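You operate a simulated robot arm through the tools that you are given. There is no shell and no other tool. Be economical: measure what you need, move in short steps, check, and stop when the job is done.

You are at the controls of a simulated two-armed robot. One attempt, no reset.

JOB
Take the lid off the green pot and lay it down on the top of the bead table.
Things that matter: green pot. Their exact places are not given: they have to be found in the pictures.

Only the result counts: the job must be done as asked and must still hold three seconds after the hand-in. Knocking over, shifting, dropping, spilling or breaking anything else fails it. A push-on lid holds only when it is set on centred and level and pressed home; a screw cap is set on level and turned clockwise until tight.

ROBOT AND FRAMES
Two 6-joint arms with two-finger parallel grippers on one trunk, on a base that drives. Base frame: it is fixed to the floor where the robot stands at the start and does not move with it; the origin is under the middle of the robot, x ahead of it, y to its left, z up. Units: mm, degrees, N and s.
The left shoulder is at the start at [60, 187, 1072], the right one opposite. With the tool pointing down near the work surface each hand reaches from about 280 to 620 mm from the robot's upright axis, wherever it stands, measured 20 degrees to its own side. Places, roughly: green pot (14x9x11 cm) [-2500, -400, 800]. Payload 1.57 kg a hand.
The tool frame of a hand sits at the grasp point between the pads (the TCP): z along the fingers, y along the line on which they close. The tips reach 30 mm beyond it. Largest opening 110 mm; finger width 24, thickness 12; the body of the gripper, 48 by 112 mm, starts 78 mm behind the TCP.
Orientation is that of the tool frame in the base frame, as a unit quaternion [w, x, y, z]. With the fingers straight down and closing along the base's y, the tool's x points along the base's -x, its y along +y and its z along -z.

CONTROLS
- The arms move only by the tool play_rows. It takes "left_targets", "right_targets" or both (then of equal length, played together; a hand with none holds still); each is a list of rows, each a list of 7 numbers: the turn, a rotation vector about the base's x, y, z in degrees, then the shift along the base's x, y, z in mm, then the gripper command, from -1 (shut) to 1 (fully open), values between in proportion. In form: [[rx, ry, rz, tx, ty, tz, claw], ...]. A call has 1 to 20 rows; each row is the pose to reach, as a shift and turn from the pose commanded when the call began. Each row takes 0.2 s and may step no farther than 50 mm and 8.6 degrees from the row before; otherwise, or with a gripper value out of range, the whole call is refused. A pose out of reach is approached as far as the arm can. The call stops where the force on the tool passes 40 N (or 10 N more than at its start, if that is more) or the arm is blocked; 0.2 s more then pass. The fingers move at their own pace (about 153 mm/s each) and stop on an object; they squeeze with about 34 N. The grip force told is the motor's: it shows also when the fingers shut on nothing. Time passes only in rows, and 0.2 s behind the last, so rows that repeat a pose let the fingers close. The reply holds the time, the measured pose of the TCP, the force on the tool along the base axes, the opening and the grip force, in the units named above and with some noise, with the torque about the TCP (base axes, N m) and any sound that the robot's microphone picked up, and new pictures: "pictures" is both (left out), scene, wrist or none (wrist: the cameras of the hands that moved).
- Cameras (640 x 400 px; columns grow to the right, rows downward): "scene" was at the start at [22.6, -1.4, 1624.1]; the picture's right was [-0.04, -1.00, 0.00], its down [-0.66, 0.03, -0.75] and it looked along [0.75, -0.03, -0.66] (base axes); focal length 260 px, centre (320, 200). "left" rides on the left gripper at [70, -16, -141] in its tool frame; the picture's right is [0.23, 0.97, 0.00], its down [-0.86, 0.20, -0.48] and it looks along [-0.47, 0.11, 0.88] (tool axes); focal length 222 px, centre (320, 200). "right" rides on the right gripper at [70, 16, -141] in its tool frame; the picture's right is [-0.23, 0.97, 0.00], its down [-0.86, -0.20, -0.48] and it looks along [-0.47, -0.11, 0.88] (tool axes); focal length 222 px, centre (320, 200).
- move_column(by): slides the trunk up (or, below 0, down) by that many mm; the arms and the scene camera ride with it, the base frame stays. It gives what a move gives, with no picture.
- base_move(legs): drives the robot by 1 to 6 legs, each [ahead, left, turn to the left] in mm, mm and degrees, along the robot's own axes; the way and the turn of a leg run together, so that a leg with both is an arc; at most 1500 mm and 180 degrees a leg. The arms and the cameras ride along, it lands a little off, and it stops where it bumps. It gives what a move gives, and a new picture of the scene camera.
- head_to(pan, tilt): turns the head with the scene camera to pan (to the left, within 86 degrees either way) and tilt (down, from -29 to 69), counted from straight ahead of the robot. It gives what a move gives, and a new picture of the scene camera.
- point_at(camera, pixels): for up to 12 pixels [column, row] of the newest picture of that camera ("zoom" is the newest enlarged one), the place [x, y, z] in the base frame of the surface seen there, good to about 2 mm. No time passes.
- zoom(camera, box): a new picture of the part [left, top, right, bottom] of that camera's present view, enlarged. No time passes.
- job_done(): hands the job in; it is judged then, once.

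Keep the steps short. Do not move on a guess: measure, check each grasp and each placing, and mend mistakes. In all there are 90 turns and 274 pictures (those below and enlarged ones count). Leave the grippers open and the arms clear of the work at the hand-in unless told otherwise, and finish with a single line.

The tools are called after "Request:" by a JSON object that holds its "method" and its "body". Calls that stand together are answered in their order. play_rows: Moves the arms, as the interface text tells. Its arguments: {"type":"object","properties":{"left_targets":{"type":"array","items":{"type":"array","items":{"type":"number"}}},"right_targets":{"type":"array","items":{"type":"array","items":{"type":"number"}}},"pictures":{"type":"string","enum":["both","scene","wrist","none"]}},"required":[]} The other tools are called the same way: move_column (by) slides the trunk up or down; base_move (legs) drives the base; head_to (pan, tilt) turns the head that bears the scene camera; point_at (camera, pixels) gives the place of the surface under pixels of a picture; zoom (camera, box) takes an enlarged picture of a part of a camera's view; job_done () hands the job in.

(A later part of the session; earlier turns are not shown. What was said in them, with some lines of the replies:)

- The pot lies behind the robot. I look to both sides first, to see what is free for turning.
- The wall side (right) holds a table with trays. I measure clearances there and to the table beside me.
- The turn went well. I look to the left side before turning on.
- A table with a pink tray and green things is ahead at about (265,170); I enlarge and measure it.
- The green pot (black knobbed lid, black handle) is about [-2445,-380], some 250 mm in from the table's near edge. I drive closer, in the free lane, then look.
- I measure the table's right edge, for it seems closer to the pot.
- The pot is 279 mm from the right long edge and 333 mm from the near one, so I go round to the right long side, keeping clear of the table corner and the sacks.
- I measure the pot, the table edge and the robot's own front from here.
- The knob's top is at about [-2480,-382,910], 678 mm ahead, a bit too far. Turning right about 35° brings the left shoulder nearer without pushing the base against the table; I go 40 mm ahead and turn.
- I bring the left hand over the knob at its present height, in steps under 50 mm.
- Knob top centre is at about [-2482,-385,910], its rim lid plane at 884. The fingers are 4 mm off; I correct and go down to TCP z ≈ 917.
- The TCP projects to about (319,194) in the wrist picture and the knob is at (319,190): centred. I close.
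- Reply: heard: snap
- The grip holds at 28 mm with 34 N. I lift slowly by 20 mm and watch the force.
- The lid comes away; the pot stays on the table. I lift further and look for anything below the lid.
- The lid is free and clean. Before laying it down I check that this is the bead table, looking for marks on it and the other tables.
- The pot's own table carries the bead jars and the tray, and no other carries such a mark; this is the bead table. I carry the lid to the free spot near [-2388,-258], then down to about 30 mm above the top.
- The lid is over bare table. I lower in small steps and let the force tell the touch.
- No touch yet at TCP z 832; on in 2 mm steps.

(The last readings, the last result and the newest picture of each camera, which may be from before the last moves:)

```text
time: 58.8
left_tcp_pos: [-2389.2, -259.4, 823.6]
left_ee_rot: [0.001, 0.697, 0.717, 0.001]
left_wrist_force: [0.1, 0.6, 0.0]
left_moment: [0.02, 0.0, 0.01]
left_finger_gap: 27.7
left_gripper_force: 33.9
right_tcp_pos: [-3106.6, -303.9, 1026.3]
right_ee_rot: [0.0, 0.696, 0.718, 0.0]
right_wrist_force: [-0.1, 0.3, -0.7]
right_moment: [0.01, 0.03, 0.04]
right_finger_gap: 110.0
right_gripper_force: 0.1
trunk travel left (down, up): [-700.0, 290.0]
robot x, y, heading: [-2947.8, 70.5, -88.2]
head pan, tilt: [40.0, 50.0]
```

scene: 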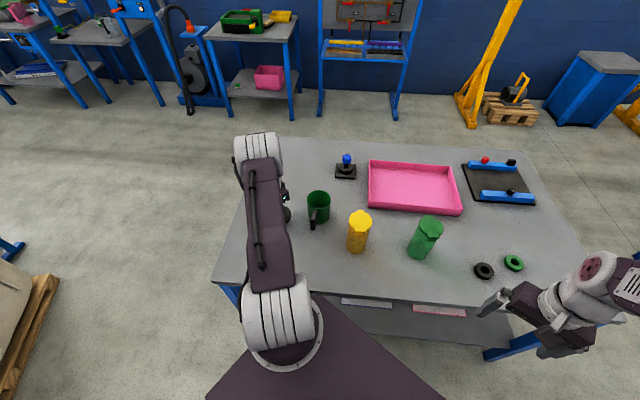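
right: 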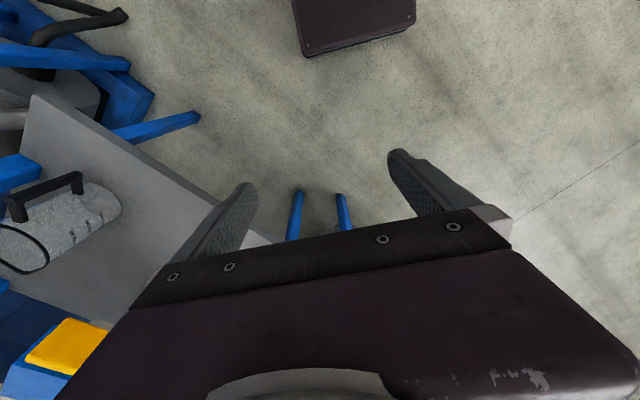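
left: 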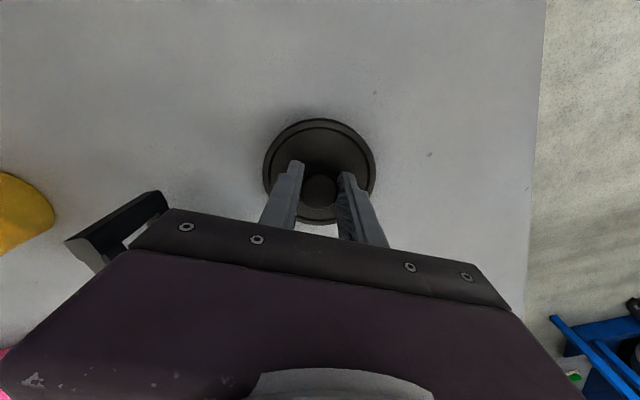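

Still free; rim top is about 795, table 779. On down in 2 mm steps.

Request:
{"method": "play_rows", "body": {"left_targets": [[0, 0, 0, 0, 0, -2, -1], [0, 0, 0, 0, 0, -4, -1], [0, 0, 0, 0, 0, -4, -1]], "pictures": "none"}}

Request:
{"method": "play_rows", "body": {"left_targets": [[0, 0, 0, 0, 0, -1.5, -1], [0, 0, 0, 0, 0, -3, -1], [0, 0, 0, 0, 0, -3, -1]], "pictures": "wrist"}}

```text
time: 59.6
left_tcp_pos: [-2388.6, -258.5, 821.3]
left_ee_rot: [0.001, 0.697, 0.717, 0.0]
left_wrist_force: [2.0, 1.6, 12.3]
left_moment: [0.23, 0.14, 0.02]
left_finger_gap: 27.8
left_gripper_force: 34.0
right_tcp_pos: [-3106.1, -303.2, 1025.7]
right_ee_rot: [0.001, 0.696, 0.718, 0.0]
right_wrist_force: [0.0, 0.1, 0.0]
right_moment: [-0.02, 0.02, -0.03]
right_finger_gap: 109.8
right_gripper_force: 0.0
trunk travel left (down, up): [-700.0, 290.0]
robot x, y, heading: [-2947.6, 68.5, -88.5]
head pan, tilt: [40.0, 50.0]
```

```text
time: 60.4
left_tcp_pos: [-2387.8, -260.0, 820.2]
left_ee_rot: [0.007, 0.697, 0.717, 0.001]
left_wrist_force: [-3.8, 2.3, 20.7]
left_moment: [0.46, 0.36, 0.01]
left_finger_gap: 27.7
left_gripper_force: 33.9
right_tcp_pos: [-3107.6, -302.6, 1026.7]
right_ee_rot: [0.001, 0.696, 0.718, 0.0]
right_wrist_force: [0.5, -0.5, 0.1]
right_moment: [-0.02, -0.03, -0.02]
right_finger_gap: 110.0
right_gripper_force: 0.1
trunk travel left (down, up): [-700.0, 290.0]
robot x, y, heading: [-2950.2, 69.1, -88.2]
head pan, tilt: [40.0, 50.0]
stopped in row 3 (left hand): the force on the tool passed its limit at 42 N (the readings are from after the stop); the commanded pose is now the measured one
```

left: 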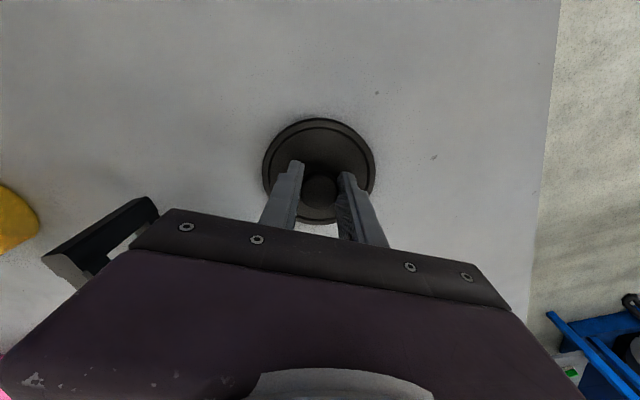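

The lid rests on the table. I ease up 1.5 mm, open only halfway, then rise straight up.

Request:
{"method": "play_rows", "body": {"left_targets": [[0, 0, 0, 0, 0, 1.5, -1], [0, 0, 0, 0, 0, 1.5, -0.2], [0, 0, 0, 0, 0, 1.5, 0.1], [0, 0, 0, 0, 0, 1.5, 0.2], [0, 0, 0, 0, 0, 1.5, 0.2]], "pictures": "wrist"}}

```text
time: 61.5
left_tcp_pos: [-2386.5, -260.7, 819.1]
left_ee_rot: [0.005, 0.697, 0.717, 0.0]
left_wrist_force: [3.6, 0.6, 6.8]
left_moment: [0.04, 0.15, 0.0]
left_finger_gap: 63.5
left_gripper_force: 0.1
right_tcp_pos: [-3105.8, -303.9, 1026.9]
right_ee_rot: [-0.001, 0.696, 0.718, 0.0]
right_wrist_force: [-0.1, 0.8, 0.2]
right_moment: [-0.02, -0.02, 0.01]
right_finger_gap: 109.8
right_gripper_force: 0.0
trunk travel left (down, up): [-700.0, 290.0]
robot x, y, heading: [-2949.9, 67.6, -88.4]
head pan, tilt: [40.0, 50.0]
```

left: 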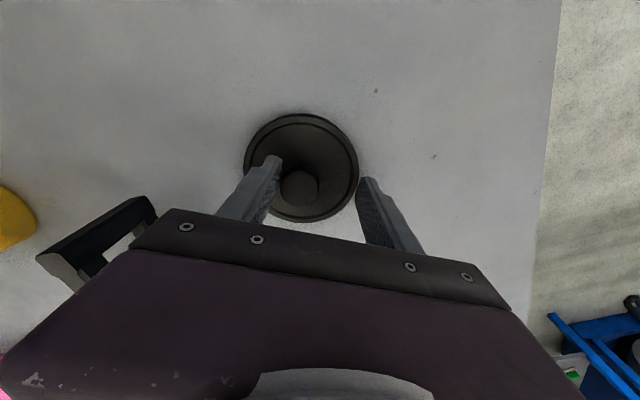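

One fingertip rests on the lid and nudged it a bit. I rise straight up.

Request:
{"method": "play_rows", "body": {"left_targets": [[0, 0, 0, 0, 0, 5, 0.2], [0, 0, 0, 0, 0, 12, 0.2], [0, 0, 0, 0, 0, 25, 0.2], [0, 0, 0, 0, 0, 50, 0.2], [0, 0, 0, 0, 0, 95, 0.2], [0, 0, 0, 0, 0, 140, 0.2], [0, 0, 0, 0, 0, 185, 0.2], [0, 0, 0, 0, 0, 230, 0.2], [0, 0, 0, 0, 0, 260, 0.2]]}}

Request:
{"method": "zoom", "body": {"camera": "left", "box": [200, 60, 440, 210]}}

```text
time: 63.5
left_tcp_pos: [-2386.9, -260.3, 1079.5]
left_ee_rot: [0.004, 0.696, 0.718, 0.001]
left_wrist_force: [-1.0, 0.5, 0.3]
left_moment: [0.0, 0.04, 0.0]
left_finger_gap: 65.9
left_gripper_force: 0.0
right_tcp_pos: [-3104.9, -305.7, 1025.8]
right_ee_rot: [0.0, 0.696, 0.718, 0.0]
right_wrist_force: [0.9, -0.1, -0.2]
right_moment: [-0.01, -0.01, -0.02]
right_finger_gap: 110.0
right_gripper_force: 0.1
trunk travel left (down, up): [-700.0, 290.0]
robot x, y, heading: [-2946.5, 72.8, -88.2]
head pan, tilt: [40.0, 50.0]
```

scene: 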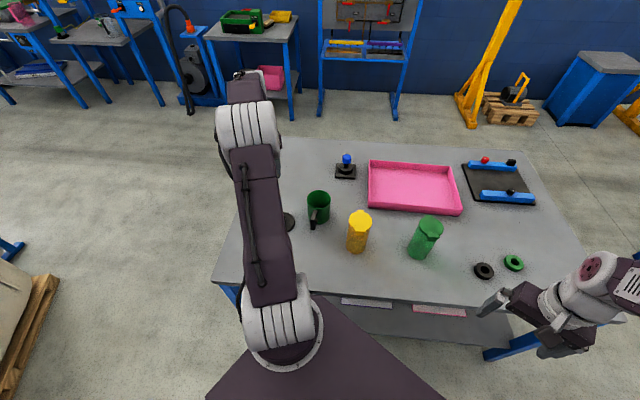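
left: 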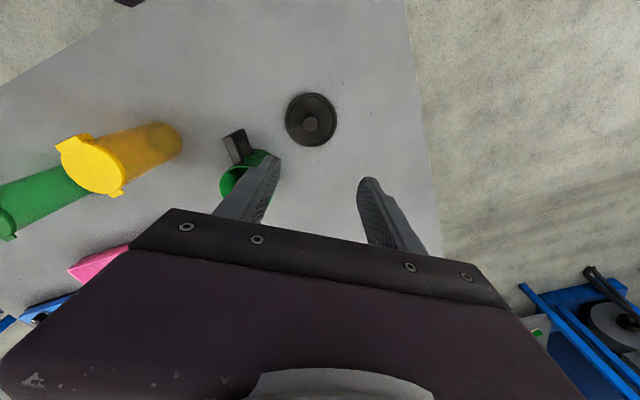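

```text
2.67 times, centred on (320, 135) of left
```

zoom: 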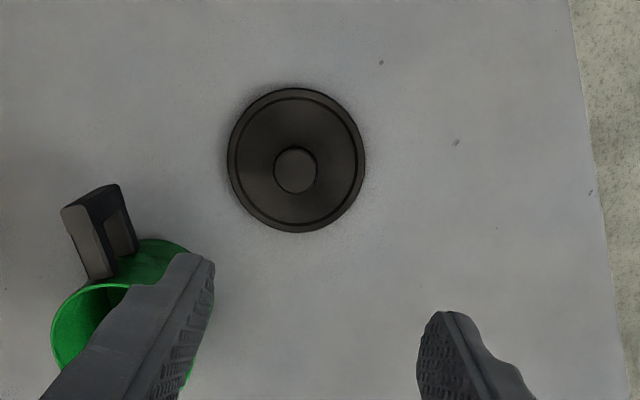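

The lid lies flat, standing free of the pot. I check its rim heights and open the hand fully, higher up.

Request:
{"method": "point_at", "body": {"camera": "zoom", "pixels": [[235, 160], [358, 160], [295, 95], [295, 225], [295, 170], [400, 200]]}}

Request:
{"method": "play_rows", "body": {"left_targets": [[0, 0, 0, 0, 15, 30, 1], [0, 0, 0, 0, 30, 60, 1], [0, 0, 0, -20, 60, 80, 1]]}}

```text
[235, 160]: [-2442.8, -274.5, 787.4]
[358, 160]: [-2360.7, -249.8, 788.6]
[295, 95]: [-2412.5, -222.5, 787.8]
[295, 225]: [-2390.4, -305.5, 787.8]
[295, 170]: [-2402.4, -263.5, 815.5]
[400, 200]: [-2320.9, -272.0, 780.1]
```

```text
time: 64.3
left_tcp_pos: [-2407.7, -201.1, 1159.0]
left_ee_rot: [0.007, 0.697, 0.717, -0.001]
left_wrist_force: [-0.1, -0.1, 0.7]
left_moment: [-0.02, -0.04, -0.01]
left_finger_gap: 109.8
left_gripper_force: 0.0
right_tcp_pos: [-3107.6, -303.2, 1026.3]
right_ee_rot: [0.001, 0.696, 0.718, 0.0]
right_wrist_force: [-1.2, 0.3, -0.3]
right_moment: [-0.02, -0.02, -0.01]
right_finger_gap: 110.2
right_gripper_force: 0.0
trunk travel left (down, up): [-700.0, 290.0]
robot x, y, heading: [-2947.7, 73.9, -88.3]
head pan, tilt: [40.0, 50.0]
```

scene: 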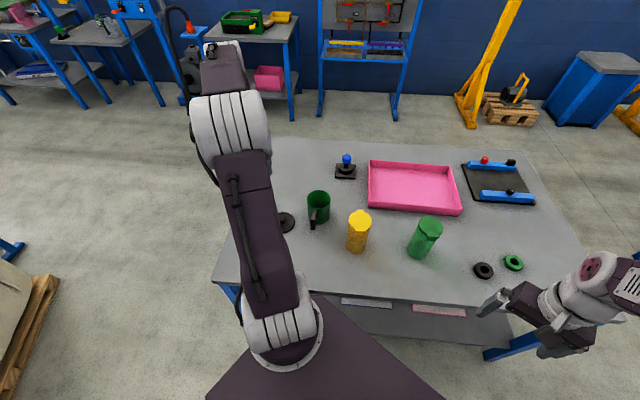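
left: 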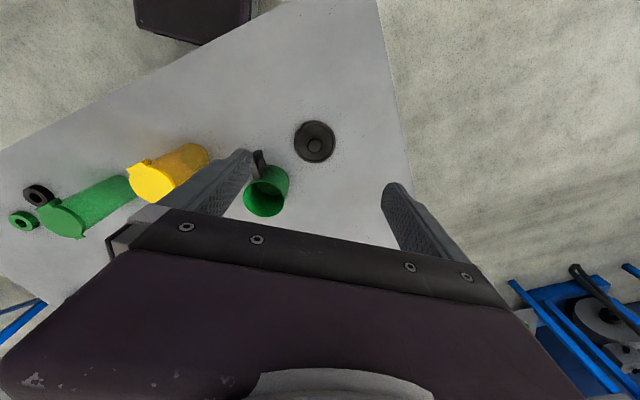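

The lid's rim is level at about 788 mm all round, on the table top at 780, the pot is upright, and the hands are open and clear. I hand it in.

Request:
{"method": "job_done", "body": {}}

```text
The job is handed in.
```

The green pot's lid is off and lies flat on the same table the pot stands on, which I took to be the bead table because it holds the jars and tray (no label on it to confirm); the job is handed in.
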